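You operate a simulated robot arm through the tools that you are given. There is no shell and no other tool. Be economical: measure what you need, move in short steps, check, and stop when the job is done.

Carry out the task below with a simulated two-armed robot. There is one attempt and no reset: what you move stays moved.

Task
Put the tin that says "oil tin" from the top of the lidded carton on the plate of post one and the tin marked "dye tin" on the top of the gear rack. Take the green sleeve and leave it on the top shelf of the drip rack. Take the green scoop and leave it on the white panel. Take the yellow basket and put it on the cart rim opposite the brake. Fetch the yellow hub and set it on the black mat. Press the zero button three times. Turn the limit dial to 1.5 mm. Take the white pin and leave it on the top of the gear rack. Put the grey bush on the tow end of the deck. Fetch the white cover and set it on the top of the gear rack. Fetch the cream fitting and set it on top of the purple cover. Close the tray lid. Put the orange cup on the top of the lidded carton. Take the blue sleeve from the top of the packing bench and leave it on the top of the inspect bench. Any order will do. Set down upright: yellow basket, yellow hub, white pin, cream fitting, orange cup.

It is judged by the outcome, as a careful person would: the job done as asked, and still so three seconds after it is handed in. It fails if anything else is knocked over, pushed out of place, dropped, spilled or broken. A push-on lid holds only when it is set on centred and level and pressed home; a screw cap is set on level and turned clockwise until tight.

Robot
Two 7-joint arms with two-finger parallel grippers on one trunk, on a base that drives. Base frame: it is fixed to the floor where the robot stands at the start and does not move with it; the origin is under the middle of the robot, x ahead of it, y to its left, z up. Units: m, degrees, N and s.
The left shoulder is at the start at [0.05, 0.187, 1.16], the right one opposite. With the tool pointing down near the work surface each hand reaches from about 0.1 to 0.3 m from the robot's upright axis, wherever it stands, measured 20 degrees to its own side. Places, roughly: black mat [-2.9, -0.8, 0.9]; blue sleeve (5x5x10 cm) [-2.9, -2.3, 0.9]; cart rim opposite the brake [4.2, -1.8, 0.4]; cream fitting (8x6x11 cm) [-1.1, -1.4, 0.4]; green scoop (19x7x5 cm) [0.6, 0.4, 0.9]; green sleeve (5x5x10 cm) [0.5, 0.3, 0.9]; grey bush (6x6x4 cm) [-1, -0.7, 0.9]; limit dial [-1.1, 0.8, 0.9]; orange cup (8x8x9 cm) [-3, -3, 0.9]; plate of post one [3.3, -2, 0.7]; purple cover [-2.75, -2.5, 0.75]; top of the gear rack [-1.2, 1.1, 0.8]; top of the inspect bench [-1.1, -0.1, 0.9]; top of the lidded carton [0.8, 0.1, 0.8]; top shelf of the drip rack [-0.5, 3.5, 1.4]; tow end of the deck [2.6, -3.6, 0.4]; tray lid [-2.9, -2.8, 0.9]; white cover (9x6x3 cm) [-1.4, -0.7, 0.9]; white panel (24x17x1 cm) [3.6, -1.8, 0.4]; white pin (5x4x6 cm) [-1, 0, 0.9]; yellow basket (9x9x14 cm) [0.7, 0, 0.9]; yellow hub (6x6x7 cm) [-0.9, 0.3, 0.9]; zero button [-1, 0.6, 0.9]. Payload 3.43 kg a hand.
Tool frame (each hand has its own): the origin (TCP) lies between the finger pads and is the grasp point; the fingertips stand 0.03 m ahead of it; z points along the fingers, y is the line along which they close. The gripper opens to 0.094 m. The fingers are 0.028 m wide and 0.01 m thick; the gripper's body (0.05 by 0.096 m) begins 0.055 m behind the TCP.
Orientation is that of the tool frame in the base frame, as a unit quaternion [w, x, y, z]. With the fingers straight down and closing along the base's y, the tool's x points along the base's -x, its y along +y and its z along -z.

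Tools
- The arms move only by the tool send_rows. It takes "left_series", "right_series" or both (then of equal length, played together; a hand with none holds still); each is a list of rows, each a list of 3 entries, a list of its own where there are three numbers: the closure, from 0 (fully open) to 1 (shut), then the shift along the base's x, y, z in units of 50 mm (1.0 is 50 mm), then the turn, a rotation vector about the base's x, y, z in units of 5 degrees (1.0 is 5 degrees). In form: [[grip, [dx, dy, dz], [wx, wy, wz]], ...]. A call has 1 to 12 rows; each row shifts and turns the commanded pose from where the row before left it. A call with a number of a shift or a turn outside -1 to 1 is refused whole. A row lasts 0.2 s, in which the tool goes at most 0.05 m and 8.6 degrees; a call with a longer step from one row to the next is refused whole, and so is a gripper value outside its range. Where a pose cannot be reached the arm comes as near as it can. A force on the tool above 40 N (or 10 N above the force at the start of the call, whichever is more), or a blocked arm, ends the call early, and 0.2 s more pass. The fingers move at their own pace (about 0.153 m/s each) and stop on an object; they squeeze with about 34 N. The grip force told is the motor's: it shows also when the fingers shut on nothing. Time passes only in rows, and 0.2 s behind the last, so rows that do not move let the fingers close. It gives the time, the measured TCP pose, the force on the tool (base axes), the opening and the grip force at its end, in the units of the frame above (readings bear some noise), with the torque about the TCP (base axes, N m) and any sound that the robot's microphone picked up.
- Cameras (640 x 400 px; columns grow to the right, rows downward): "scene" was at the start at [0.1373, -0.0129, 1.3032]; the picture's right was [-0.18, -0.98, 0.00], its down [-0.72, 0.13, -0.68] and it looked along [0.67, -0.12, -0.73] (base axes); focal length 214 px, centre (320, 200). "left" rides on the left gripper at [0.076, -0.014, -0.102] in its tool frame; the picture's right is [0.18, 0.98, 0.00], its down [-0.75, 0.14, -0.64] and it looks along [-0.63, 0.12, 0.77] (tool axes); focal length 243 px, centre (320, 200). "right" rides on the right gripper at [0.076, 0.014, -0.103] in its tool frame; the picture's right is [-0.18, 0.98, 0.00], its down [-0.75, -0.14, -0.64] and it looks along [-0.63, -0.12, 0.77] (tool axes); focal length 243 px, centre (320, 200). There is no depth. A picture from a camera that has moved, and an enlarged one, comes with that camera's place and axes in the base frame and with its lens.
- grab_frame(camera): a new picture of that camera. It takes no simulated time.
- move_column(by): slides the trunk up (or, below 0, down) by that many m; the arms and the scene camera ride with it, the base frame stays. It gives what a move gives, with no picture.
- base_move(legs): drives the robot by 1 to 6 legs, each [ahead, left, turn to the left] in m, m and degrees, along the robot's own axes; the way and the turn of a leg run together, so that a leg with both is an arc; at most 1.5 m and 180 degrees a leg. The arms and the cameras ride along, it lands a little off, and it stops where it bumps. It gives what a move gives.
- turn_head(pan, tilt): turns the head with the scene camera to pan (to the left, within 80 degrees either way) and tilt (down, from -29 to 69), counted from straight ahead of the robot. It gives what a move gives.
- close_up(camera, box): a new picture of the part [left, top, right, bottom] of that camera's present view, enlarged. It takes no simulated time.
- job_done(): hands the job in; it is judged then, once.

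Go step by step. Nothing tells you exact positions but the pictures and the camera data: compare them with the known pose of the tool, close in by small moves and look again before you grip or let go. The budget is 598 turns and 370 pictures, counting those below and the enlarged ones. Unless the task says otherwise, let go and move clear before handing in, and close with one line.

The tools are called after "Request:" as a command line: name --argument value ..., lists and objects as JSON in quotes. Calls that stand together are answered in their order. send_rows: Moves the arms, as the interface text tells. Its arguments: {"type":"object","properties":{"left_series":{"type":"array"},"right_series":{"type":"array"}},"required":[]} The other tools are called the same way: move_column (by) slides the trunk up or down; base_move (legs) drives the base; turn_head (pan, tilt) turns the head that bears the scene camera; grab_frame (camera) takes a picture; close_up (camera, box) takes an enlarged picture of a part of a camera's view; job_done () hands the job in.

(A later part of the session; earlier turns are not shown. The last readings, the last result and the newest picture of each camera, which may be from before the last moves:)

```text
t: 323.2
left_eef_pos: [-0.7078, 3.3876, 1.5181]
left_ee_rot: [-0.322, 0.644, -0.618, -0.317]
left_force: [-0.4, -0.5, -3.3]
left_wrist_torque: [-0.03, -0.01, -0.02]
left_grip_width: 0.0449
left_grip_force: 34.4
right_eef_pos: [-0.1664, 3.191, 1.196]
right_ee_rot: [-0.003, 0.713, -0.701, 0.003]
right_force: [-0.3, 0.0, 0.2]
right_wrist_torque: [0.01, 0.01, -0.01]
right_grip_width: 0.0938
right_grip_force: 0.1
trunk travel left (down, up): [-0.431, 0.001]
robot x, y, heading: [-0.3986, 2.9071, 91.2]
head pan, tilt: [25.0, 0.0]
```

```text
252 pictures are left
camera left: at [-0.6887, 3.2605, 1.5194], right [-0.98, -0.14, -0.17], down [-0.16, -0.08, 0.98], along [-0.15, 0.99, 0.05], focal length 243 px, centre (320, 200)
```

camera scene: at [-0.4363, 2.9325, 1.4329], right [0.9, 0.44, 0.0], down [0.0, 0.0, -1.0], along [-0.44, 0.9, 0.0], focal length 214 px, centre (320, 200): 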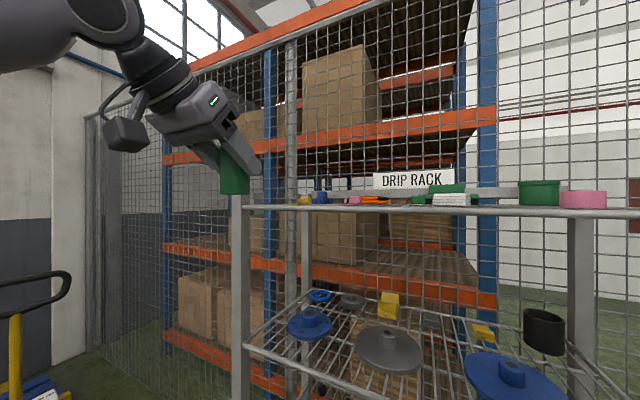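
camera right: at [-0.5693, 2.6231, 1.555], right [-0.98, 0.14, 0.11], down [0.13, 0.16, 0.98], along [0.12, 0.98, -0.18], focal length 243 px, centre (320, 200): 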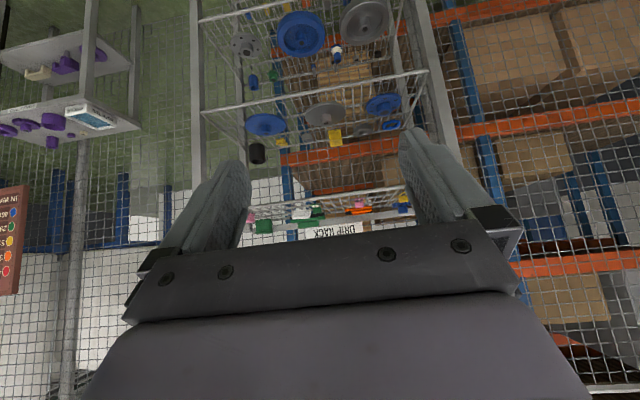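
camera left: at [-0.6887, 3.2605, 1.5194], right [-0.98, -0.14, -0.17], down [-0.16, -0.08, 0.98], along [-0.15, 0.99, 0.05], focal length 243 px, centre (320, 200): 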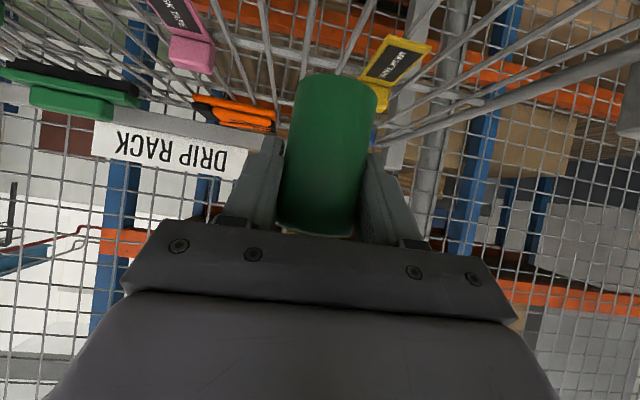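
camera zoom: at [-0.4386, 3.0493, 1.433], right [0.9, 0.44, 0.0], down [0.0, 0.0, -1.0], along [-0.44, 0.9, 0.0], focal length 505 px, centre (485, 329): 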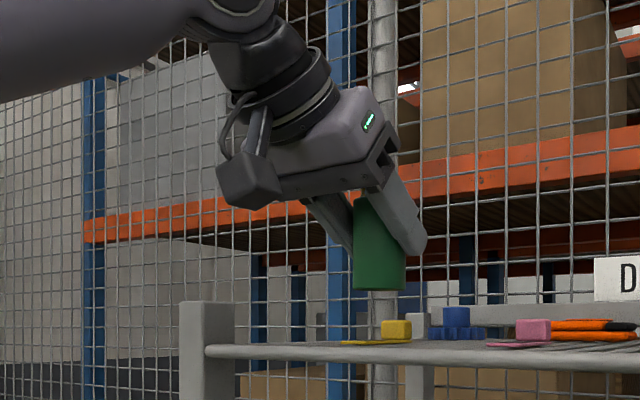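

A yellow tag lies near; I shift the sleeve to x≈-0.665, y≈3.375, between the tags, and lower to contact.

Request:
send_rows --left_series '[[1, [0.85, -0.25, 0], [0, 0, 0]], [1, [0, 0, -0.4], [0, 0, 0]], [1, [0, 0, -0.25], [0, 0, 0]], [1, [0, 0, -0.12], [0, 0, 0]], [1, [0, 0, -0.12], [0, 0, 0]], [1, [0, 0, 0], [0, 0, 0]]]'

Request:
close_up --camera "scene" --box '[160, 80, 420, 250]'

Request:
grab_frame --camera "left"

```text
t: 324.6
left_eef_pos: [-0.6649, 3.3752, 1.4726]
left_ee_rot: [-0.323, 0.643, -0.618, -0.316]
left_force: [-0.1, 0.7, -3.3]
left_wrist_torque: [-0.01, -0.02, -0.04]
left_grip_width: 0.0449
left_grip_force: 33.7
right_eef_pos: [-0.1667, 3.1912, 1.1959]
right_ee_rot: [-0.002, 0.713, -0.701, 0.004]
right_force: [0.1, 0.2, 0.3]
right_wrist_torque: [0.02, 0.02, -0.01]
right_grip_width: 0.0938
right_grip_force: 0.1
trunk travel left (down, up): [-0.431, 0.001]
robot x, y, heading: [-0.3986, 2.9094, 90.8]
head pan, tilt: [25.0, 0.0]
```

```text
2.35 times, centred on (290, 165) of scene
camera zoom: at [-0.4386, 3.05, 1.4329], right [0.9, 0.44, 0.0], down [0.0, 0.0, -1.0], along [-0.44, 0.9, 0.0], focal length 505 px, centre (391, 282)
```

zoom: 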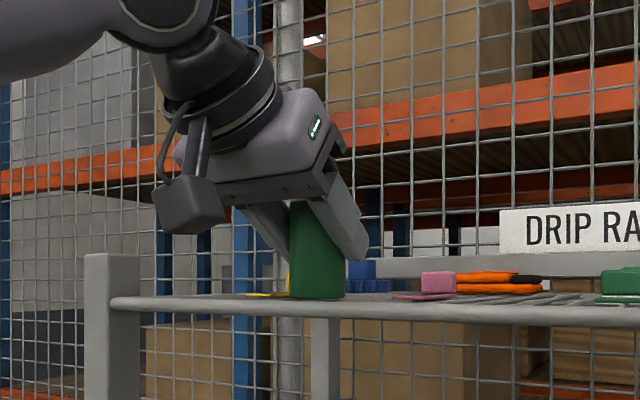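

```text
250 pictures are left
camera left: at [-0.6461, 3.247, 1.4737], right [-0.98, -0.14, -0.17], down [-0.16, -0.08, 0.98], along [-0.15, 0.99, 0.05], focal length 243 px, centre (320, 200)
```

left: 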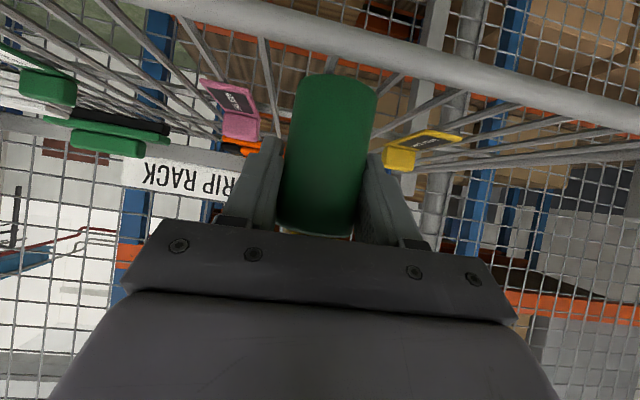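

Wires lie at x≈-0.66 and -0.69, so I shift the sleeve to x≈-0.675 to stand on both, and lower to contact.

Request:
send_rows --left_series '[[1, [-0.2, 0, 0], [0, 0, 0]], [1, [0, 0, -0.1], [0, 0, 0]], [1, [0, 0, -0.1], [0, 0, 0]], [1, [0, 0, -0.1], [0, 0, 0]], [1, [0, 0, 0], [0, 0, 0]]]'

```text
t: 325.8
left_eef_pos: [-0.674, 3.373, 1.463]
left_ee_rot: [-0.325, 0.643, -0.616, -0.319]
left_force: [-3.6, 2.1, 24.8]
left_wrist_torque: [0.18, 0.01, -0.01]
left_grip_width: 0.0447
left_grip_force: 33.7
right_eef_pos: [-0.1659, 3.1896, 1.1977]
right_ee_rot: [-0.004, 0.714, -0.7, 0.002]
right_force: [0.1, 0.7, -0.6]
right_wrist_torque: [-0.03, -0.04, -0.03]
right_grip_width: 0.094
right_grip_force: 0.0
trunk travel left (down, up): [-0.431, 0.001]
robot x, y, heading: [-0.4007, 2.9124, 91.0]
head pan, tilt: [25.0, 0.0]
```

Contact. Ease up a hair and open gently, then look.

Request:
send_rows --left_series '[[1, [0, 0, 0.08], [0, 0, 0]], [0.45, [0, 0, 0], [0, 0, 0]], [0.35, [0, 0, 0], [0, 0, 0]], [0.3, [0, 0, 0], [0, 0, 0]]]'

Request:
close_up --camera "scene" --box '[160, 80, 420, 250]'

Request:
grab_frame --camera "left"

```text
t: 326.8
left_eef_pos: [-0.674, 3.375, 1.4631]
left_ee_rot: [-0.322, 0.643, -0.618, -0.316]
left_force: [-1.1, -0.1, -0.5]
left_wrist_torque: [0.02, 0.01, -0.01]
left_grip_width: 0.0659
left_grip_force: 0.0
right_eef_pos: [-0.166, 3.192, 1.1955]
right_ee_rot: [-0.002, 0.714, -0.7, 0.002]
right_force: [0.8, 0.8, 0.3]
right_wrist_torque: [0.0, 0.0, -0.01]
right_grip_width: 0.0942
right_grip_force: 0.1
trunk travel left (down, up): [-0.431, 0.001]
robot x, y, heading: [-0.3975, 2.9095, 91.1]
head pan, tilt: [25.0, 0.0]
```

```text
2.35 times, centred on (290, 165) of scene
camera zoom: at [-0.4384, 3.0496, 1.4329], right [0.9, 0.44, 0.0], down [0.0, 0.0, -1.0], along [-0.44, 0.9, 0.0], focal length 505 px, centre (391, 282)
```

zoom: 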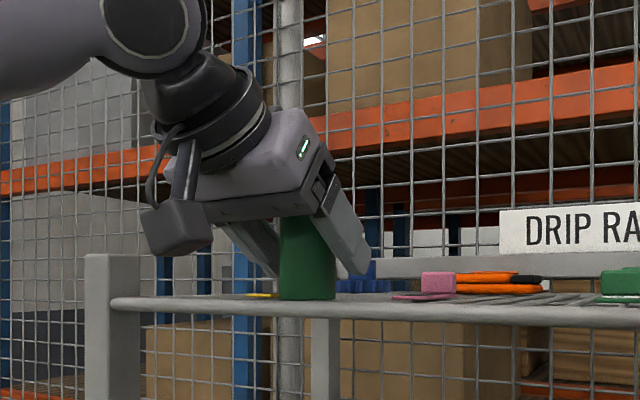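

```text
248 pictures are left
camera left: at [-0.655, 3.2472, 1.4628], right [-0.98, -0.14, -0.17], down [-0.16, -0.07, 0.98], along [-0.15, 0.99, 0.05], focal length 243 px, centre (320, 200)
```

left: 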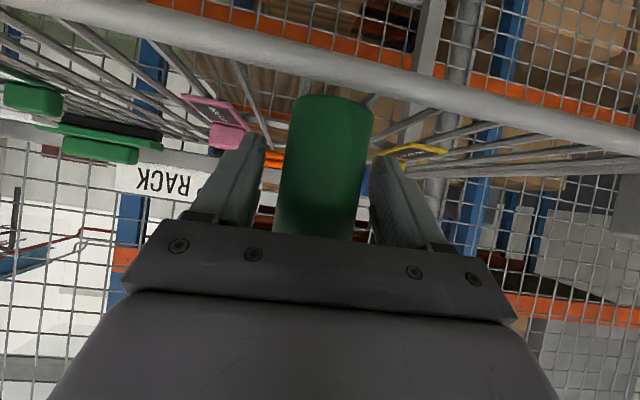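

The sleeve stands. Retreat along the tool axis.

Request:
send_rows --left_series '[[0.3, [0, -0.4, 0.27], [0, 0, 0]], [0.2, [0, -0.4, 0.27], [0, 0, 0]], [0.1, [0, -0.7, 0.45], [0, 0, 0]], [0, [0, -0.8, 0.3], [0, 0, 0]], [0, [0, -0.8, 0], [0, 0, 0]], [0, [0, 0, 0], [0, 0, 0]]]'

Request:
close_up --camera "scene" --box '[160, 80, 420, 250]'

```text
t: 328.2
left_eef_pos: [-0.6719, 3.2196, 1.5282]
left_ee_rot: [-0.322, 0.644, -0.618, -0.317]
left_force: [0.1, 0.0, -0.2]
left_wrist_torque: [0.01, -0.03, -0.06]
left_grip_width: 0.0942
left_grip_force: 0.1
right_eef_pos: [-0.1662, 3.1928, 1.1958]
right_ee_rot: [-0.002, 0.713, -0.701, 0.003]
right_force: [0.3, -0.3, 0.7]
right_wrist_torque: [-0.01, -0.01, -0.03]
right_grip_width: 0.0939
right_grip_force: 0.0
trunk travel left (down, up): [-0.431, 0.001]
robot x, y, heading: [-0.3983, 2.9053, 91.0]
head pan, tilt: [25.0, 0.0]
```

```text
2.35 times, centred on (290, 165) of scene
camera zoom: at [-0.4383, 3.0505, 1.4329], right [0.9, 0.44, 0.0], down [0.0, 0.0, -1.0], along [-0.44, 0.9, 0.0], focal length 505 px, centre (391, 282)
```

zoom: 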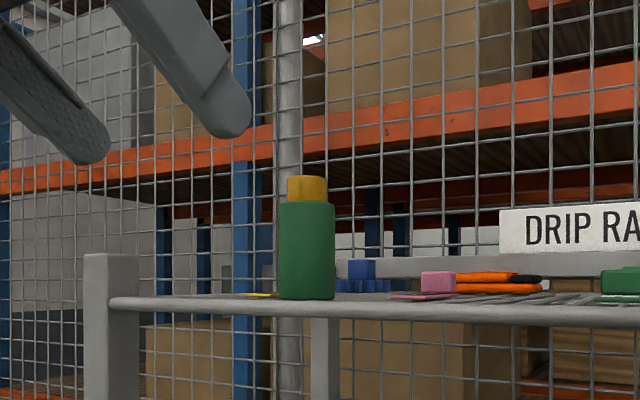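

Sleeve is on the top shelf. I level the left hand and drive back to the corridor, then face the inspect bench.

Request:
send_rows --left_series '[[0, [0, 0, -0.5], [-1, 0, 0]], [0, [0, 0, -0.5], [-1, 0, 0]], [0, [0, 0, -0.5], [-1, 0, 0]], [0, [0, 0, -0.5], [-1, 0, 0]], [0, [0, 0, -0.5], [-1, 0, 0]], [0, [0, 0, -0.5], [-1, 0, 0]], [0, [0, 0, -0.5], [-1, 0, 0]], [0, [0, 0, -0.5], [-1, 0, 0]], [0, [0, 0, -0.5], [-1, 0, 0]], [0, [0, 0, -0.5], [-1, 0, 0]], [0, [0, 0, 0], [-1, 0, 0]], [0, [0, 0, 0], [0, 0, 0]]]'

Request:
base_move --legs '[[-0.9, -0.1, 0], [0, 0, -91], [0, -0.9, 0]]'

Request:
base_move --legs '[[0, -0.7, 0]]'

```text
t: 330.8
left_eef_pos: [-0.6734, 3.2214, 1.2768]
left_ee_rot: [0.011, 0.72, -0.694, 0.006]
left_force: [0.4, -0.6, 0.7]
left_wrist_torque: [0.01, -0.01, 0.01]
left_grip_width: 0.094
left_grip_force: 0.1
right_eef_pos: [-0.1671, 3.1908, 1.196]
right_ee_rot: [-0.001, 0.713, -0.701, 0.003]
right_force: [-0.7, -0.2, 0.3]
right_wrist_torque: [0.01, -0.02, 0.02]
right_grip_width: 0.0943
right_grip_force: 0.1
trunk travel left (down, up): [-0.431, 0.001]
robot x, y, heading: [-0.3983, 2.9103, 90.8]
head pan, tilt: [25.0, 0.0]
```

```text
t: 343.8
left_eef_pos: [0.0421, 1.3696, 1.2776]
left_ee_rot: [-0.011, -0.004, 1.0, 0.004]
left_force: [0.9, -0.3, 0.2]
left_wrist_torque: [0.01, 0.0, 0.02]
left_grip_width: 0.094
left_grip_force: 0.1
right_eef_pos: [0.0003, 0.8632, 1.1965]
right_ee_rot: [0.0, 0.004, 1.0, -0.004]
right_force: [-1.4, 0.0, -0.1]
right_wrist_torque: [0.02, 0.0, 0.0]
right_grip_width: 0.0943
right_grip_force: 0.1
trunk travel left (down, up): [-0.431, 0.001]
robot x, y, heading: [-0.2769, 1.1, -0.5]
head pan, tilt: [25.0, 0.0]
```

```text
t: 347.7
left_eef_pos: [0.0347, 0.6699, 1.279]
left_ee_rot: [-0.011, 0.0, 1.0, 0.004]
left_force: [0.5, 0.0, 0.2]
left_wrist_torque: [0.06, -0.01, 0.02]
left_grip_width: 0.0943
left_grip_force: 0.1
right_eef_pos: [-0.0105, 0.1636, 1.1963]
right_ee_rot: [0.0, 0.008, 1.0, -0.003]
right_force: [0.4, -1.2, -1.2]
right_wrist_torque: [0.01, 0.03, -0.02]
right_grip_width: 0.0941
right_grip_force: 0.1
trunk travel left (down, up): [-0.431, 0.001]
robot x, y, heading: [-0.2866, 0.4061, -0.8]
head pan, tilt: [25.0, 0.0]
```

Request:
base_move --legs '[[0, -0.1, 0], [0, 0, -179]]'

Request:
turn_head --pan 0 --tilt 35

Request:
grab_frame --camera "scene"

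```text
t: 356.1
left_eef_pos: [-0.5945, 0.0265, 1.2777]
left_ee_rot: [0.004, 1.0, 0.025, 0.011]
left_force: [-0.2, 0.3, 0.2]
left_wrist_torque: [-0.01, 0.02, 0.02]
left_grip_width: 0.0942
left_grip_force: 0.2
right_eef_pos: [-0.572, 0.5332, 1.1959]
right_ee_rot: [-0.003, 1.0, 0.017, 0.0]
right_force: [0.0, -0.2, 0.2]
right_wrist_torque: [-0.02, -0.01, -0.01]
right_grip_width: 0.0939
right_grip_force: 0.1
trunk travel left (down, up): [-0.431, 0.001]
robot x, y, heading: [-0.2867, 0.3041, -178.2]
head pan, tilt: [25.0, 0.0]
```

```text
t: 357.1
left_eef_pos: [-0.5946, 0.024, 1.2779]
left_ee_rot: [0.004, 1.0, 0.025, 0.011]
left_force: [-0.2, 0.3, 0.2]
left_wrist_torque: [-0.03, -0.04, 0.0]
left_grip_width: 0.0939
left_grip_force: 0.0
right_eef_pos: [-0.5718, 0.5314, 1.1956]
right_ee_rot: [-0.003, 1.0, 0.017, -0.001]
right_force: [0.2, -0.4, -0.3]
right_wrist_torque: [-0.03, 0.0, -0.03]
right_grip_width: 0.094
right_grip_force: 0.1
trunk travel left (down, up): [-0.431, 0.001]
robot x, y, heading: [-0.2845, 0.3016, -178.3]
head pan, tilt: [0.0, 35.0]
```

```text
246 pictures are left
camera scene: at [-0.4326, 0.3014, 1.3769], right [-0.03, 1.0, 0.0], down [0.57, 0.02, -0.82], along [-0.82, -0.03, -0.57], focal length 214 px, centre (320, 200)
```

scene: 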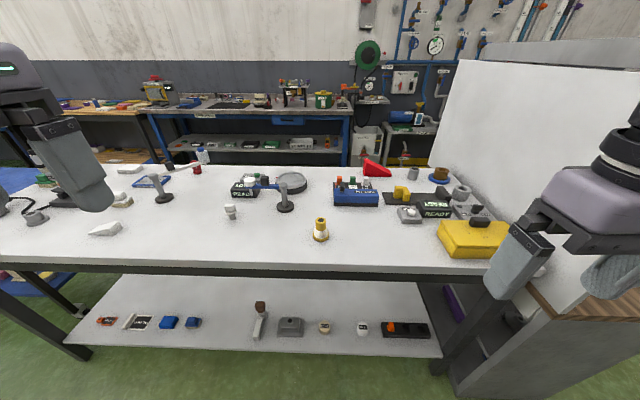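

I see the whole inspect bench. Close-ups to identify pieces.

Request:
close_up --camera "scene" --box '[200, 140, 360, 260]'

Request:
close_up --camera "scene" --box '[330, 140, 530, 265]'

Request:
close_up --camera "scene" --box '[0, 140, 220, 260]'

```text
3.33 times, centred on (280, 200) of scene
camera zoom: at [-0.4326, 0.3014, 1.3769], right [-0.03, 1.0, 0.0], down [0.57, 0.02, -0.82], along [-0.82, -0.03, -0.57], focal length 715 px, centre (453, 200)
```

zoom: 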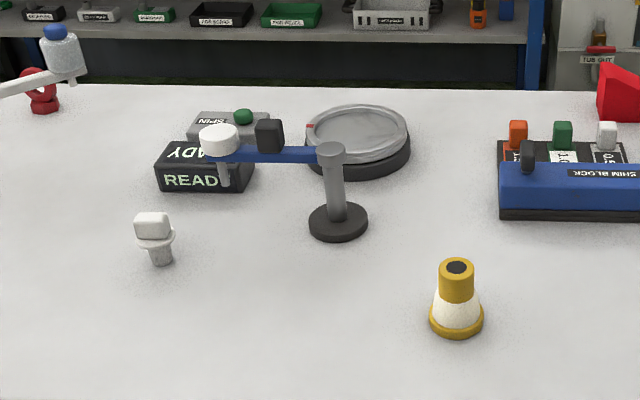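

```text
3.20 times, centred on (430, 202) of scene
camera zoom: at [-0.4326, 0.3014, 1.3769], right [-0.03, 1.0, 0.0], down [0.57, 0.02, -0.82], along [-0.82, -0.03, -0.57], focal length 686 px, centre (-32, 192)
```

zoom: 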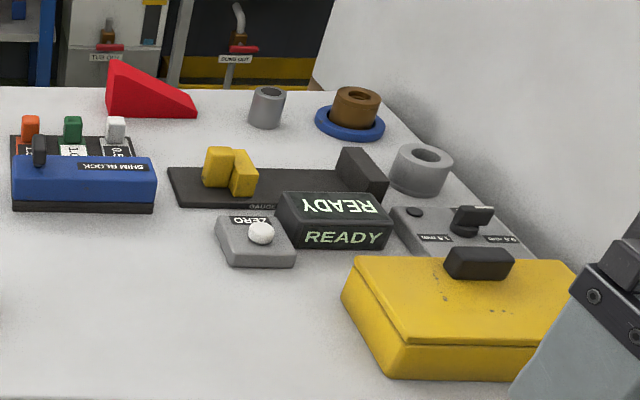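

```text
2.91 times, centred on (110, 200) of scene
camera zoom: at [-0.4326, 0.3014, 1.3769], right [-0.03, 1.0, 0.0], down [0.57, 0.02, -0.82], along [-0.82, -0.03, -0.57], focal length 624 px, centre (931, 200)
```

zoom: 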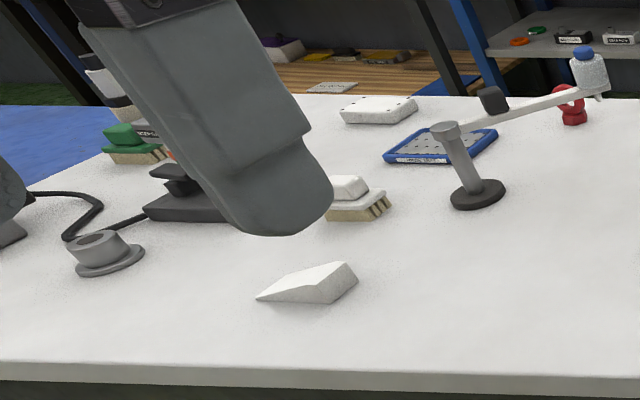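

I identify: white pin, yellow cone hub, ZERO button, limit dial, grey flange bush, white cover. I drive up to the bench near the button and dial.

Request:
base_move --legs '[[0.17, -0.1, -1.5]]'

Request:
turn_head --pan -15 --tilt 50

Request:
grab_frame --camera "scene"

Request:
close_up --camera "scene" --box '[300, 80, 500, 205]'

```text
t: 358.7
left_eef_pos: [-0.7743, 0.1298, 1.2774]
left_ee_rot: [0.004, 1.0, 0.012, 0.012]
left_force: [0.4, 0.7, 0.5]
left_wrist_torque: [0.02, -0.04, 0.0]
left_grip_width: 0.094
left_grip_force: 0.1
right_eef_pos: [-0.7388, 0.6383, 1.1966]
right_ee_rot: [-0.004, 1.0, 0.003, 0.001]
right_force: [0.4, -0.1, 0.4]
right_wrist_torque: [-0.04, -0.05, 0.01]
right_grip_width: 0.0938
right_grip_force: 0.0
trunk travel left (down, up): [-0.431, 0.001]
robot x, y, heading: [-0.4593, 0.4024, -180.1]
head pan, tilt: [0.0, 35.0]
```

```text
t: 359.4
left_eef_pos: [-0.7732, 0.1299, 1.2776]
left_ee_rot: [0.004, 1.0, 0.012, 0.011]
left_force: [0.7, 0.1, -0.2]
left_wrist_torque: [0.02, -0.01, -0.01]
left_grip_width: 0.0941
left_grip_force: 0.1
right_eef_pos: [-0.7391, 0.637, 1.1962]
right_ee_rot: [-0.004, 1.0, 0.003, 0.0]
right_force: [-0.7, 0.0, -0.2]
right_wrist_torque: [0.0, -0.01, 0.02]
right_grip_width: 0.0937
right_grip_force: 0.0
trunk travel left (down, up): [-0.431, 0.001]
robot x, y, heading: [-0.4583, 0.4028, -179.8]
head pan, tilt: [-15.0, 50.0]
```

```text
242 pictures are left
camera scene: at [-0.5917, 0.422, 1.3551], right [0.25, 0.97, 0.0], down [0.74, -0.19, -0.64], along [-0.62, 0.16, -0.77], focal length 214 px, centre (320, 200)
```

scene: 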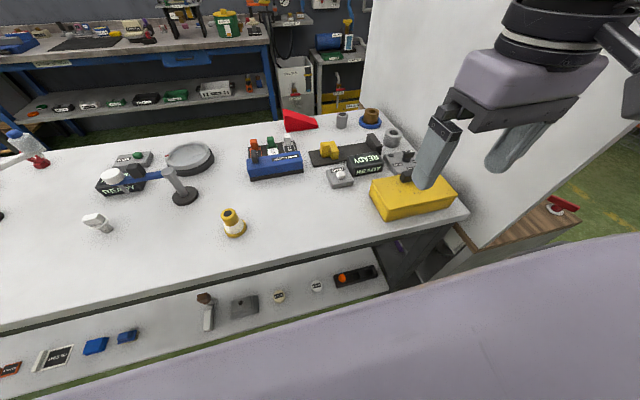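

```text
3.20 times, centred on (400, 142) of scene
camera zoom: at [-0.5917, 0.422, 1.3551], right [0.25, 0.97, 0.0], down [0.74, -0.19, -0.64], along [-0.62, 0.16, -0.77], focal length 686 px, centre (64, 384)
```

zoom: 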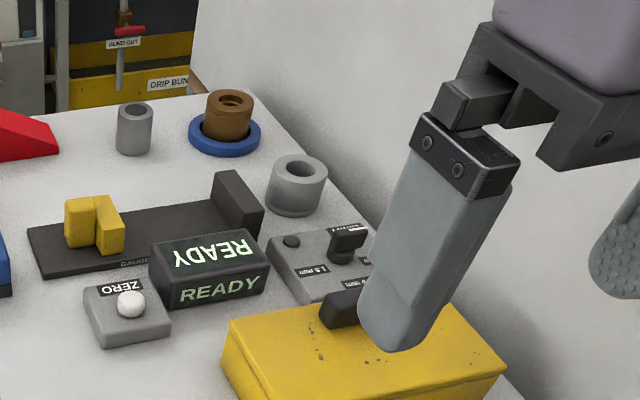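

Button near (-1.01,0.59), dial near (-1.03,0.81). I lower the trunk 0.12, close the right fingers and move above the button.

Request:
move_column --by -0.12

Request:
send_rows --right_series '[[1, [-0.9, -0.15, 0], [0, 0, 0]], [1, [-0.9, -0.15, 0], [0, 0, 0]], [1, [-0.9, -0.15, 0], [0, 0, 0]], [1, [-0.9, -0.15, 0], [0, 0, 0]], [1, [-0.9, -0.15, 0], [0, 0, 0]], [1, [-0.9, -0.15, -0.1], [0, 0, 0]], [1, [0, 0, -0.7], [0, 0, 0]], [1, [0, 0, 0], [0, 0, 0]]]'

Request:
grab_frame --camera "right"

Request:
close_up --camera "scene" --box '[260, 60, 460, 200]'

```text
t: 360.9
left_eef_pos: [-0.7738, 0.1301, 1.1584]
left_ee_rot: [0.005, 1.0, 0.012, 0.011]
left_force: [0.6, 0.3, 0.3]
left_wrist_torque: [-0.01, -0.02, -0.01]
left_grip_width: 0.0939
left_grip_force: 0.0
right_eef_pos: [-0.7394, 0.6364, 1.0766]
right_ee_rot: [-0.003, 1.0, 0.002, -0.001]
right_force: [0.6, -0.1, 0.0]
right_wrist_torque: [0.01, 0.0, -0.04]
right_grip_width: 0.0939
right_grip_force: 0.0
trunk travel left (down, up): [-0.311, 0.121]
robot x, y, heading: [-0.4625, 0.4018, -179.7]
head pan, tilt: [-15.0, 50.0]
```

```text
t: 362.7
left_eef_pos: [-0.7742, 0.1303, 1.1588]
left_ee_rot: [0.004, 1.0, 0.012, 0.012]
left_force: [0.9, -0.3, -0.5]
left_wrist_torque: [0.01, -0.03, -0.02]
left_grip_width: 0.0938
left_grip_force: 0.0
right_eef_pos: [-1.0078, 0.5907, 1.0375]
right_ee_rot: [-0.003, 1.0, 0.004, 0.001]
right_force: [-0.4, 0.0, -0.4]
right_wrist_torque: [0.03, 0.01, 0.0]
right_grip_width: 0.0
right_grip_force: 32.8
trunk travel left (down, up): [-0.311, 0.121]
robot x, y, heading: [-0.4572, 0.4011, -179.5]
head pan, tilt: [-15.0, 50.0]
```

```text
240 pictures are left
camera right: at [-0.9323, 0.5768, 1.1395], right [-0.18, -0.98, -0.01], down [-0.75, 0.13, 0.64], along [-0.63, 0.12, -0.77], focal length 243 px, centre (320, 200)
```

right: 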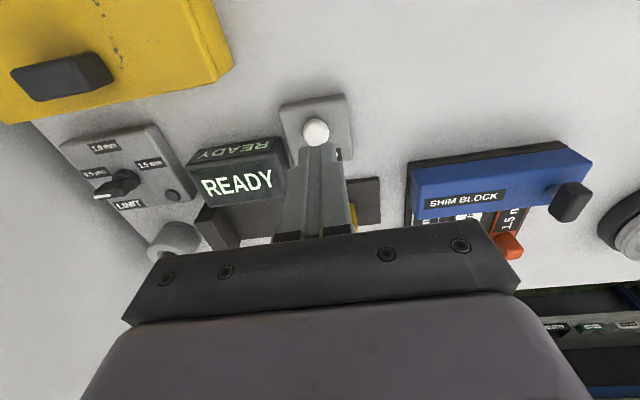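

```text
2.86 times, centred on (360, 130) of scene
camera zoom: at [-0.5917, 0.4219, 1.2351], right [0.25, 0.97, 0.0], down [0.74, -0.19, -0.64], along [-0.62, 0.16, -0.77], focal length 613 px, centre (206, 400)
```

zoom: 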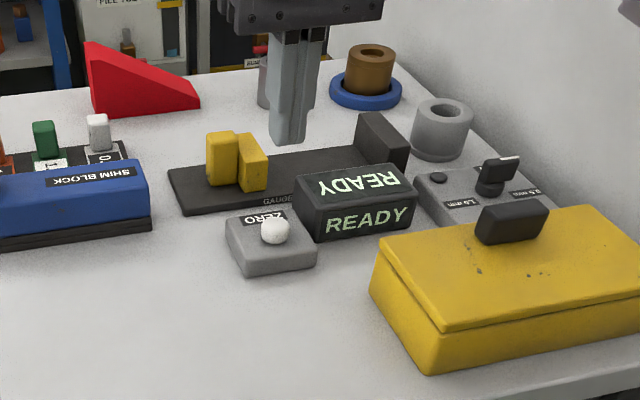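

Triangulated: button top at about (-1.028,0.60,0.908). Centre over it and come down slowly.

Request:
send_rows --right_series '[[1, [-0.4, 0.18, -0.4], [0, 0, 0]], [1, [0, 0, -0.8], [0, 0, 0]], [1, [0, 0, -0.2], [0, 0, 0]], [1, [0, 0, 0], [0, 0, 0]]]'

Request:
close_up --camera "scene" --box '[280, 100, 400, 175]'

Request:
grab_frame --camera "right"

```text
t: 363.7
left_eef_pos: [-0.7741, 0.1306, 1.1582]
left_ee_rot: [0.004, 1.0, 0.012, 0.012]
left_force: [0.3, -0.2, -1.0]
left_wrist_torque: [0.01, 0.01, -0.02]
left_grip_width: 0.0941
left_grip_force: 0.0
right_eef_pos: [-1.0289, 0.6016, 0.966]
right_ee_rot: [-0.003, 1.0, 0.002, -0.001]
right_force: [0.7, -1.0, 0.0]
right_wrist_torque: [0.01, 0.0, -0.04]
right_grip_width: 0.0
right_grip_force: 32.9
trunk travel left (down, up): [-0.311, 0.121]
robot x, y, heading: [-0.4608, 0.4013, -180.0]
head pan, tilt: [-15.0, 50.0]
```

```text
5.33 times, centred on (340, 138) of scene
camera zoom: at [-0.5917, 0.4221, 1.2351], right [0.25, 0.97, 0.0], down [0.74, -0.19, -0.64], along [-0.62, 0.16, -0.77], focal length 1144 px, centre (213, 533)
```

zoom: 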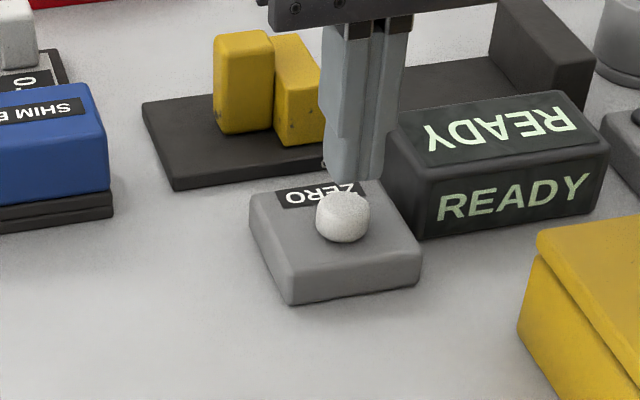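

```text
237 pictures are left
camera right: at [-0.9536, 0.5864, 1.0681], right [-0.18, -0.98, -0.01], down [-0.75, 0.13, 0.64], along [-0.63, 0.12, -0.77], focal length 243 px, centre (320, 200)
```

right: 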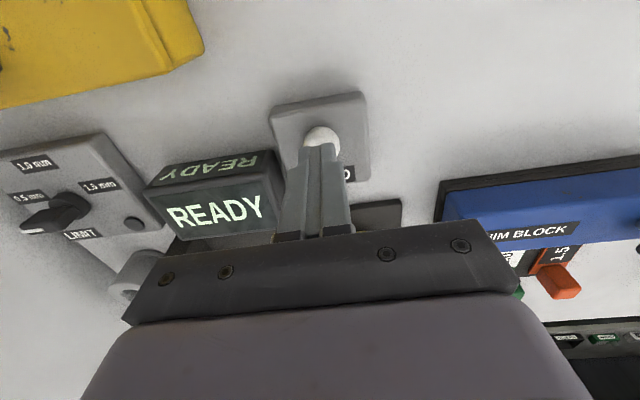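

Almost centred. Press down in 5 mm steps and listen.

Request:
send_rows --right_series '[[1, [0.05, -0.05, -0.2], [0, 0, 0]], [1, [0, 0, -0.15], [0, 0, 0]], [1, [0, 0, -0.1], [0, 0, 0]], [1, [0, 0, -0.1], [0, 0, 0]], [1, [0, 0, -0.1], [0, 0, 0]]]'

```text
t: 364.9
left_eef_pos: [-0.7734, 0.1295, 1.1603]
left_ee_rot: [0.004, 1.0, 0.012, 0.009]
left_force: [-0.6, -0.6, 0.7]
left_wrist_torque: [-0.03, -0.01, 0.03]
left_grip_width: 0.0942
left_grip_force: 0.1
right_eef_pos: [-1.0264, 0.5989, 0.939]
right_ee_rot: [-0.002, 1.0, 0.002, -0.003]
right_force: [-1.1, 3.3, 22.6]
right_wrist_torque: [0.07, 0.1, 0.17]
right_grip_width: 0.0001
right_grip_force: 33.3
trunk travel left (down, up): [-0.311, 0.121]
robot x, y, heading: [-0.461, 0.4002, -179.8]
head pan, tilt: [-15.0, 50.0]
heard: click
```

First click heard. Release fully, then press a second time.

Request:
send_rows --right_series '[[1, [0, 0, 0.4], [0, 0, 0]], [1, [0, 0, 0], [0, 0, 0]]]'

Request:
send_rows --right_series '[[1, [0, 0, -0.2], [0, 0, 0]], [1, [0, 0, -0.1], [0, 0, 0]], [1, [0, 0, -0.1], [0, 0, 0]], [1, [0, 0, 0], [0, 0, 0]]]'

```text
t: 365.5
left_eef_pos: [-0.7745, 0.1304, 1.1582]
left_ee_rot: [0.004, 1.0, 0.013, 0.012]
left_force: [-0.5, -0.5, -0.5]
left_wrist_torque: [-0.02, 0.0, -0.03]
left_grip_width: 0.0937
left_grip_force: 0.0
right_eef_pos: [-1.0261, 0.5979, 0.9529]
right_ee_rot: [-0.003, 1.0, 0.004, 0.002]
right_force: [-0.6, 0.3, 0.4]
right_wrist_torque: [-0.02, -0.07, 0.02]
right_grip_width: 0.0
right_grip_force: 33.0
trunk travel left (down, up): [-0.311, 0.121]
robot x, y, heading: [-0.4612, 0.4016, -179.6]
head pan, tilt: [-15.0, 50.0]
```

```text
t: 366.5
left_eef_pos: [-0.7726, 0.1302, 1.1589]
left_ee_rot: [0.004, 1.0, 0.012, 0.009]
left_force: [0.0, 0.1, 1.3]
left_wrist_torque: [-0.02, 0.01, -0.04]
left_grip_width: 0.0941
left_grip_force: 0.1
right_eef_pos: [-1.0257, 0.5977, 0.939]
right_ee_rot: [-0.001, 1.0, 0.003, -0.005]
right_force: [-1.9, 0.5, 24.0]
right_wrist_torque: [0.01, 0.13, 0.06]
right_grip_width: 0.0
right_grip_force: 32.8
trunk travel left (down, up): [-0.311, 0.121]
robot x, y, heading: [-0.4531, 0.4012, -179.8]
head pan, tilt: [-15.0, 50.0]
heard: click
```

Second click. Once more.

Request:
send_rows --right_series '[[1, [0, 0, 0.4], [0, 0, 0]], [1, [0, 0, 0], [0, 0, 0]]]'

Request:
send_rows --right_series '[[1, [0, 0, -0.2], [0, 0, 0]], [1, [0, 0, -0.1], [0, 0, 0]], [1, [0, 0, -0.1], [0, 0, 0]], [1, [0, 0, 0], [0, 0, 0]]]'

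Request:
send_rows --right_series '[[1, [0, 0, 0.4], [0, 0, 0]], [1, [0, 0, 0.8], [0, 0, 0]], [1, [0, 0, 0.8], [0, 0, 0]]]'

Request:
close_up --camera "scene" --box '[320, 80, 480, 180]'

Request:
grab_frame --camera "right"

```text
t: 367.1
left_eef_pos: [-0.7743, 0.1302, 1.1574]
left_ee_rot: [0.005, 1.0, 0.012, 0.012]
left_force: [1.2, 0.2, -0.4]
left_wrist_torque: [-0.02, 0.02, -0.02]
left_grip_width: 0.0938
left_grip_force: 0.0
right_eef_pos: [-1.0264, 0.5987, 0.9519]
right_ee_rot: [-0.005, 1.0, 0.002, 0.001]
right_force: [-0.4, 0.0, 0.7]
right_wrist_torque: [-0.01, 0.0, 0.01]
right_grip_width: 0.0
right_grip_force: 32.7
trunk travel left (down, up): [-0.311, 0.121]
robot x, y, heading: [-0.4586, 0.4009, -179.3]
head pan, tilt: [-15.0, 50.0]
```

```text
t: 368.1
left_eef_pos: [-0.7738, 0.1308, 1.159]
left_ee_rot: [0.004, 1.0, 0.012, 0.01]
left_force: [-0.8, 0.1, -0.8]
left_wrist_torque: [-0.04, -0.01, -0.04]
left_grip_width: 0.0942
left_grip_force: 0.1
right_eef_pos: [-1.0253, 0.5994, 0.9371]
right_ee_rot: [-0.003, 1.0, 0.002, -0.004]
right_force: [-3.5, 6.2, 27.1]
right_wrist_torque: [0.19, 0.15, 0.08]
right_grip_width: 0.0
right_grip_force: 33.0
trunk travel left (down, up): [-0.311, 0.121]
robot x, y, heading: [-0.4607, 0.4009, -179.7]
head pan, tilt: [-15.0, 50.0]
heard: click
```

```text
t: 368.9
left_eef_pos: [-0.7739, 0.1297, 1.1574]
left_ee_rot: [0.005, 1.0, 0.013, 0.011]
left_force: [-0.1, -0.4, -0.3]
left_wrist_torque: [-0.01, 0.02, -0.01]
left_grip_width: 0.094
left_grip_force: 0.1
right_eef_pos: [-1.0279, 0.5987, 1.0324]
right_ee_rot: [-0.003, 1.0, 0.003, 0.001]
right_force: [0.8, 0.9, -0.6]
right_wrist_torque: [0.02, 0.0, 0.0]
right_grip_width: 0.0002
right_grip_force: 33.5
trunk travel left (down, up): [-0.311, 0.121]
robot x, y, heading: [-0.4604, 0.3992, -179.6]
head pan, tilt: [-15.0, 50.0]
```

```text
4.00 times, centred on (400, 130) of scene
camera zoom: at [-0.5913, 0.4219, 1.235], right [0.25, 0.97, 0.0], down [0.74, -0.19, -0.64], along [-0.62, 0.16, -0.77], focal length 858 px, centre (0, 480)
```

zoom: 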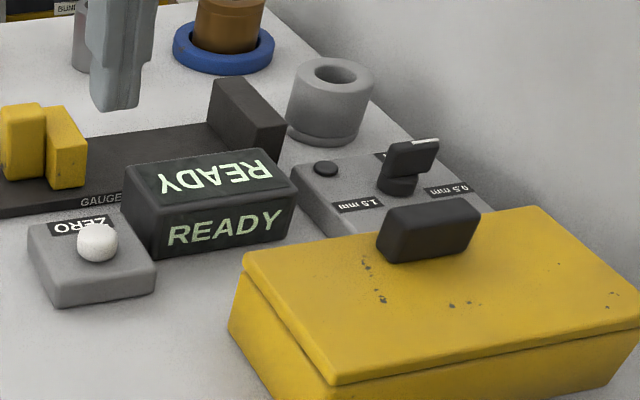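

```text
235 pictures are left
camera right: at [-0.9524, 0.5847, 1.1357], right [-0.18, -0.98, -0.01], down [-0.76, 0.13, 0.64], along [-0.63, 0.12, -0.77], focal length 243 px, centre (320, 200)
```

right: 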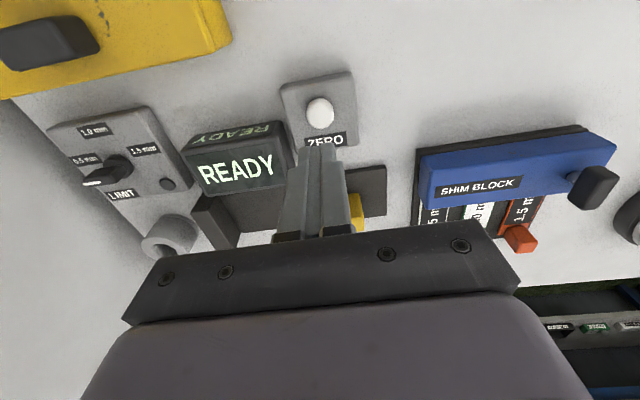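

Three clicks done. Now look closely at the limit dial.

Request:
close_up --camera "right" --box '[40, 95, 200, 215]'

```text
3.33 times, centred on (120, 155) of right
camera zoom: at [-0.9524, 0.5847, 1.1357], right [-0.18, -0.98, -0.01], down [-0.76, 0.13, 0.64], along [-0.63, 0.12, -0.77], focal length 809 px, centre (987, 350)
```

zoom: 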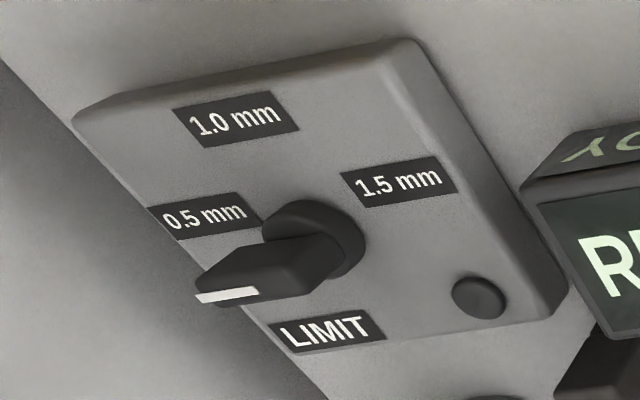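

The dial's pointer is on 0.5 mm now; 1.0 and 1.5 lie clockwise. I shift the base 0.1 toward it and bring the right hand over for a better view.

Request:
base_move --legs '[[0.02, -0.1, 0]]'

Request:
send_rows --right_series '[[0, [0.5, 0.5, 0.5], [0, 0, 0]], [0, [0.3, 0.5, 0.2], [0, 0, 0]], [0, [0, 0, 0], [0, 0, 0]]]'

Request:
grab_frame --camera "right"

Request:
close_up --camera "scene" --box '[300, 60, 500, 185]'

```text
t: 370.1
left_eef_pos: [-0.7947, 0.2312, 1.1582]
left_ee_rot: [0.005, 1.0, 0.012, 0.011]
left_force: [0.6, 1.0, -0.3]
left_wrist_torque: [0.0, 0.04, -0.01]
left_grip_width: 0.0942
left_grip_force: 0.0
right_eef_pos: [-1.0482, 0.6993, 1.0324]
right_ee_rot: [-0.004, 1.0, 0.003, -0.001]
right_force: [0.2, 0.7, 0.2]
right_wrist_torque: [-0.02, 0.03, 0.03]
right_grip_width: 0.0
right_grip_force: 33.0
trunk travel left (down, up): [-0.311, 0.121]
robot x, y, heading: [-0.4831, 0.4968, -179.6]
head pan, tilt: [-15.0, 50.0]
```

```text
t: 370.9
left_eef_pos: [-0.7946, 0.228, 1.1565]
left_ee_rot: [0.003, 1.0, 0.012, 0.011]
left_force: [-0.3, 0.2, -0.2]
left_wrist_torque: [-0.02, -0.01, 0.02]
left_grip_width: 0.094
left_grip_force: 0.1
right_eef_pos: [-1.0085, 0.7466, 1.0699]
right_ee_rot: [-0.005, 1.0, 0.004, 0.0]
right_force: [0.8, -0.2, -0.3]
right_wrist_torque: [-0.01, 0.0, -0.04]
right_grip_width: 0.0938
right_grip_force: 0.0
trunk travel left (down, up): [-0.311, 0.121]
robot x, y, heading: [-0.4811, 0.5031, -179.7]
head pan, tilt: [-15.0, 50.0]
```

```text
233 pictures are left
camera right: at [-0.9329, 0.7318, 1.1726], right [-0.18, -0.98, -0.01], down [-0.75, 0.13, 0.64], along [-0.63, 0.12, -0.77], focal length 243 px, centre (320, 200)
```

right: 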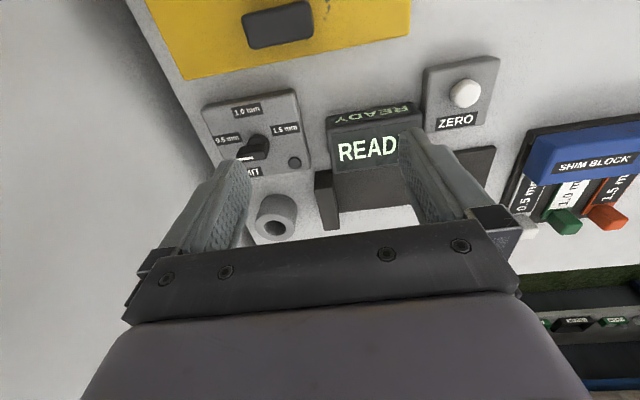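

```text
3.20 times, centred on (400, 122) of scene
camera zoom: at [-0.6123, 0.52, 1.235], right [0.25, 0.97, 0.0], down [0.74, -0.19, -0.64], along [-0.62, 0.16, -0.77], focal length 686 px, centre (64, 448)
```

zoom: 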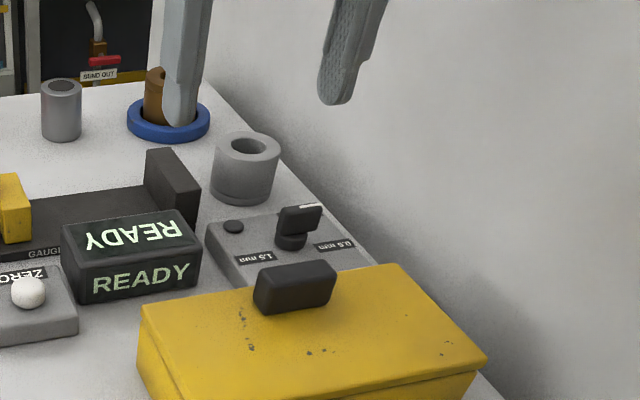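

Request:
close_up --camera "right" --box '[190, 80, 320, 180]'

```text
4.00 times, centred on (255, 130) of right
camera zoom: at [-0.9329, 0.7318, 1.1726], right [-0.18, -0.98, -0.01], down [-0.75, 0.13, 0.64], along [-0.63, 0.12, -0.77], focal length 970 px, centre (580, 480)
```

zoom: 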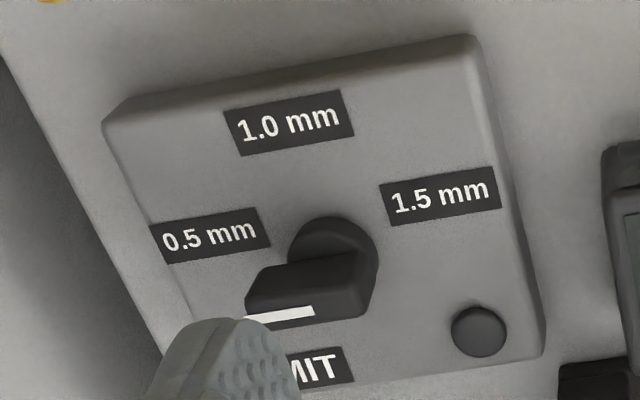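

Hub centre is about (-1.055,0.832), pointer toward +y (0.5), with 1.5 at the -y side, so clockwise about 170°. First test how far the hand can be yawed above the dial.

Request:
send_rows --right_series '[[0, [-0.45, 0.85, -0.1], [0, 0, 0]], [0, [-0.45, 0.85, -0.1], [0, 0, 0]], [0, [0, 0, 0], [0, 0, 1]], [0, [0, 0, 0], [0, 0, 1]], [0, [0, 0, 0], [0, 0, 1]], [0, [0, 0, 0], [0, 0, 1]], [0, [0, 0, 0], [0, 0, 1]], [0, [0, 0, 0], [0, 0, 1]], [0, [0, 0, 0], [0, 0, 1]], [0, [0, 0, 0], [0, 0, 1]], [0, [0, 0, 0], [0, 0, 1]], [0, [0, 0, 0], [0, 0, 1]]]'

Request:
grab_frame --camera "scene"

```text
t: 373.5
left_eef_pos: [-0.7943, 0.2288, 1.1586]
left_ee_rot: [0.004, 1.0, 0.011, 0.011]
left_force: [-0.7, -0.6, 0.4]
left_wrist_torque: [0.06, 0.03, -0.02]
left_grip_width: 0.094
left_grip_force: 0.2
right_eef_pos: [-1.054, 0.8328, 1.0587]
right_ee_rot: [-0.004, 0.998, 0.068, 0.0]
right_force: [0.1, 0.3, -0.8]
right_wrist_torque: [-0.01, -0.02, 0.03]
right_grip_width: 0.0941
right_grip_force: 0.1
right hand out of reach, approached as far as the arm can: row 5, 6, 7, 8, 9, 10, 11, 12
trunk travel left (down, up): [-0.311, 0.121]
robot x, y, heading: [-0.4765, 0.5009, -179.7]
head pan, tilt: [-15.0, 50.0]
```

```text
230 pictures are left
camera scene: at [-0.6122, 0.5211, 1.2351], right [0.25, 0.97, 0.0], down [0.74, -0.19, -0.64], along [-0.62, 0.16, -0.77], focal length 214 px, centre (320, 200)
```

scene: 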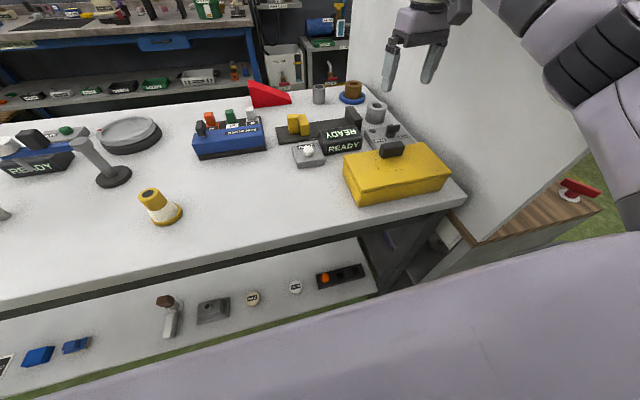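

Positive yaw is barely possible, so test negative yaw.

Request:
send_rows --right_series '[[0, [0, 0, 0], [0, 0, -1]], [0, [0, 0, 0], [0, 0, -1]], [0, [0, 0, 0], [0, 0, -1]], [0, [0, 0, 0], [0, 0, -1]], [0, [0, 0, 0], [0, 0, -1]], [0, [0, 0, 0], [0, 0, -1]], [0, [0, 0, 0], [0, 0, -1]], [0, [0, 0, 0], [0, 0, -1]], [0, [0, 0, 0], [0, 0, -1]], [0, [0, 0, 0], [0, 0, -1]], [0, [0, 0, 0], [0, 0, -1]], [0, [0, 0, 0], [0, 0, -1]]]'

Request:
send_rows --right_series '[[0, [0, 0, 0], [0, 0, -1]], [0, [0, 0, 0], [0, 0, -1]], [0, [0, 0, 0], [0, 0, -1]], [0, [0, 0, 0], [0, 0, -1]], [0, [0, 0, 0], [0, 0, -1]], [0, [0, 0, 0], [0, 0, -1]], [0, [0, 0, 0], [0, 0, -1]], [0, [0, 0, 0], [0, 0, -1]], [0, [0, 0, 0], [0, 0, -1]], [0, [0, 0, 0], [0, 0, -1]], [0, [0, 0, 0], [0, 0, -1]], [0, [0, 0, 0], [0, 0, -1]]]'

```text
t: 376.1
left_eef_pos: [-0.7939, 0.2287, 1.1577]
left_ee_rot: [0.005, 1.0, 0.012, 0.012]
left_force: [0.4, -0.6, 0.3]
left_wrist_torque: [0.0, 0.02, -0.01]
left_grip_width: 0.0941
left_grip_force: 0.1
right_eef_pos: [-1.0545, 0.8331, 1.0592]
right_ee_rot: [-0.002, 0.897, -0.441, 0.002]
right_force: [0.2, 0.6, 0.6]
right_wrist_torque: [-0.02, -0.01, 0.01]
right_grip_width: 0.0937
right_grip_force: 0.0
trunk travel left (down, up): [-0.311, 0.121]
robot x, y, heading: [-0.479, 0.4993, -180.1]
head pan, tilt: [-15.0, 50.0]
```

```text
t: 378.7
left_eef_pos: [-0.7949, 0.2289, 1.1578]
left_ee_rot: [0.004, 1.0, 0.012, 0.012]
left_force: [-0.5, -0.8, -0.1]
left_wrist_torque: [-0.01, -0.04, 0.02]
left_grip_width: 0.0941
left_grip_force: 0.1
right_eef_pos: [-1.0538, 0.8346, 1.0594]
right_ee_rot: [0.001, -0.557, 0.83, -0.002]
right_force: [0.3, -0.1, 0.7]
right_wrist_torque: [-0.02, 0.02, 0.0]
right_grip_width: 0.0941
right_grip_force: 0.1
trunk travel left (down, up): [-0.311, 0.121]
robot x, y, heading: [-0.4817, 0.5049, -179.8]
head pan, tilt: [-15.0, 50.0]
```

Request:
send_rows --right_series '[[0, [0, 0, 0], [0, 0, -1]], [0, [0, 0, 0], [0, 0, -1]], [0, [0, 0, 0], [0, 0, -1]], [0, [0, 0, 0], [0, 0, -1]], [0, [0, 0, 0], [0, 0, -1]], [0, [0, 0, 0], [0, 0, -1]], [0, [0, 0, 0], [0, 0, -1]], [0, [0, 0, 0], [0, 0, -1]], [0, [0, 0, 0], [0, 0, -1]], [0, [0, 0, 0], [0, 0, -1]], [0, [0, 0, 0], [0, 0, -1]], [0, [0, 0, 0], [0, 0, -1]]]'

Request:
grab_frame --camera "right"

```text
t: 381.3
left_eef_pos: [-0.7944, 0.2294, 1.158]
left_ee_rot: [0.005, 1.0, 0.013, 0.011]
left_force: [-0.1, -0.5, 0.0]
left_wrist_torque: [0.01, -0.02, 0.02]
left_grip_width: 0.0941
left_grip_force: 0.0
right_eef_pos: [-1.0532, 0.8326, 1.0578]
right_ee_rot: [0.0, -0.067, 0.998, -0.003]
right_force: [0.1, -0.1, 0.8]
right_wrist_torque: [0.0, -0.02, -0.03]
right_grip_width: 0.094
right_grip_force: 0.1
trunk travel left (down, up): [-0.311, 0.121]
robot x, y, heading: [-0.4815, 0.4982, -179.8]
head pan, tilt: [-15.0, 50.0]
```

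```text
229 pictures are left
camera right: at [-1.1324, 0.838, 1.1604], right [0.05, 1.0, -0.01], down [0.77, -0.03, 0.64], along [0.64, -0.04, -0.77], focal length 243 px, centre (320, 200)
```

right: 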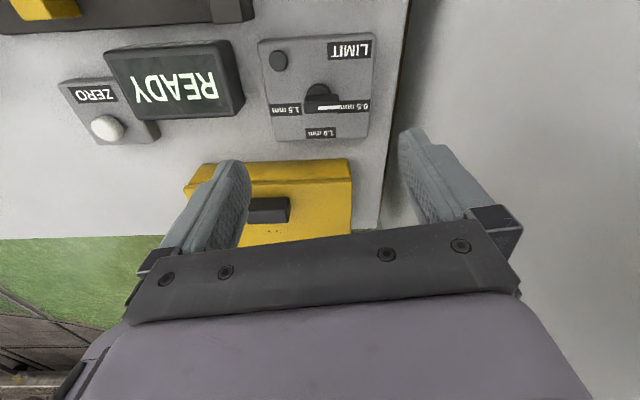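

The hand can yaw from +8° to -172° here. Zoom on the dial from this side.

Request:
close_up --camera "right" --box '[240, 20, 400, 150]'

```text
3.08 times, centred on (320, 85) of right
camera zoom: at [-1.1324, 0.838, 1.1604], right [0.05, 1.0, -0.01], down [0.77, -0.03, 0.64], along [0.64, -0.04, -0.77], focal length 746 px, centre (320, 554)
```

zoom: 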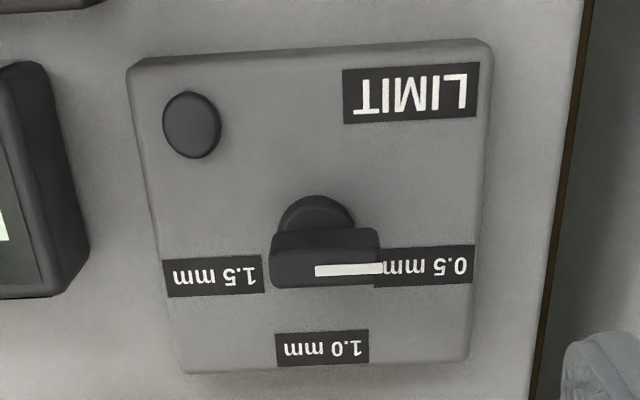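

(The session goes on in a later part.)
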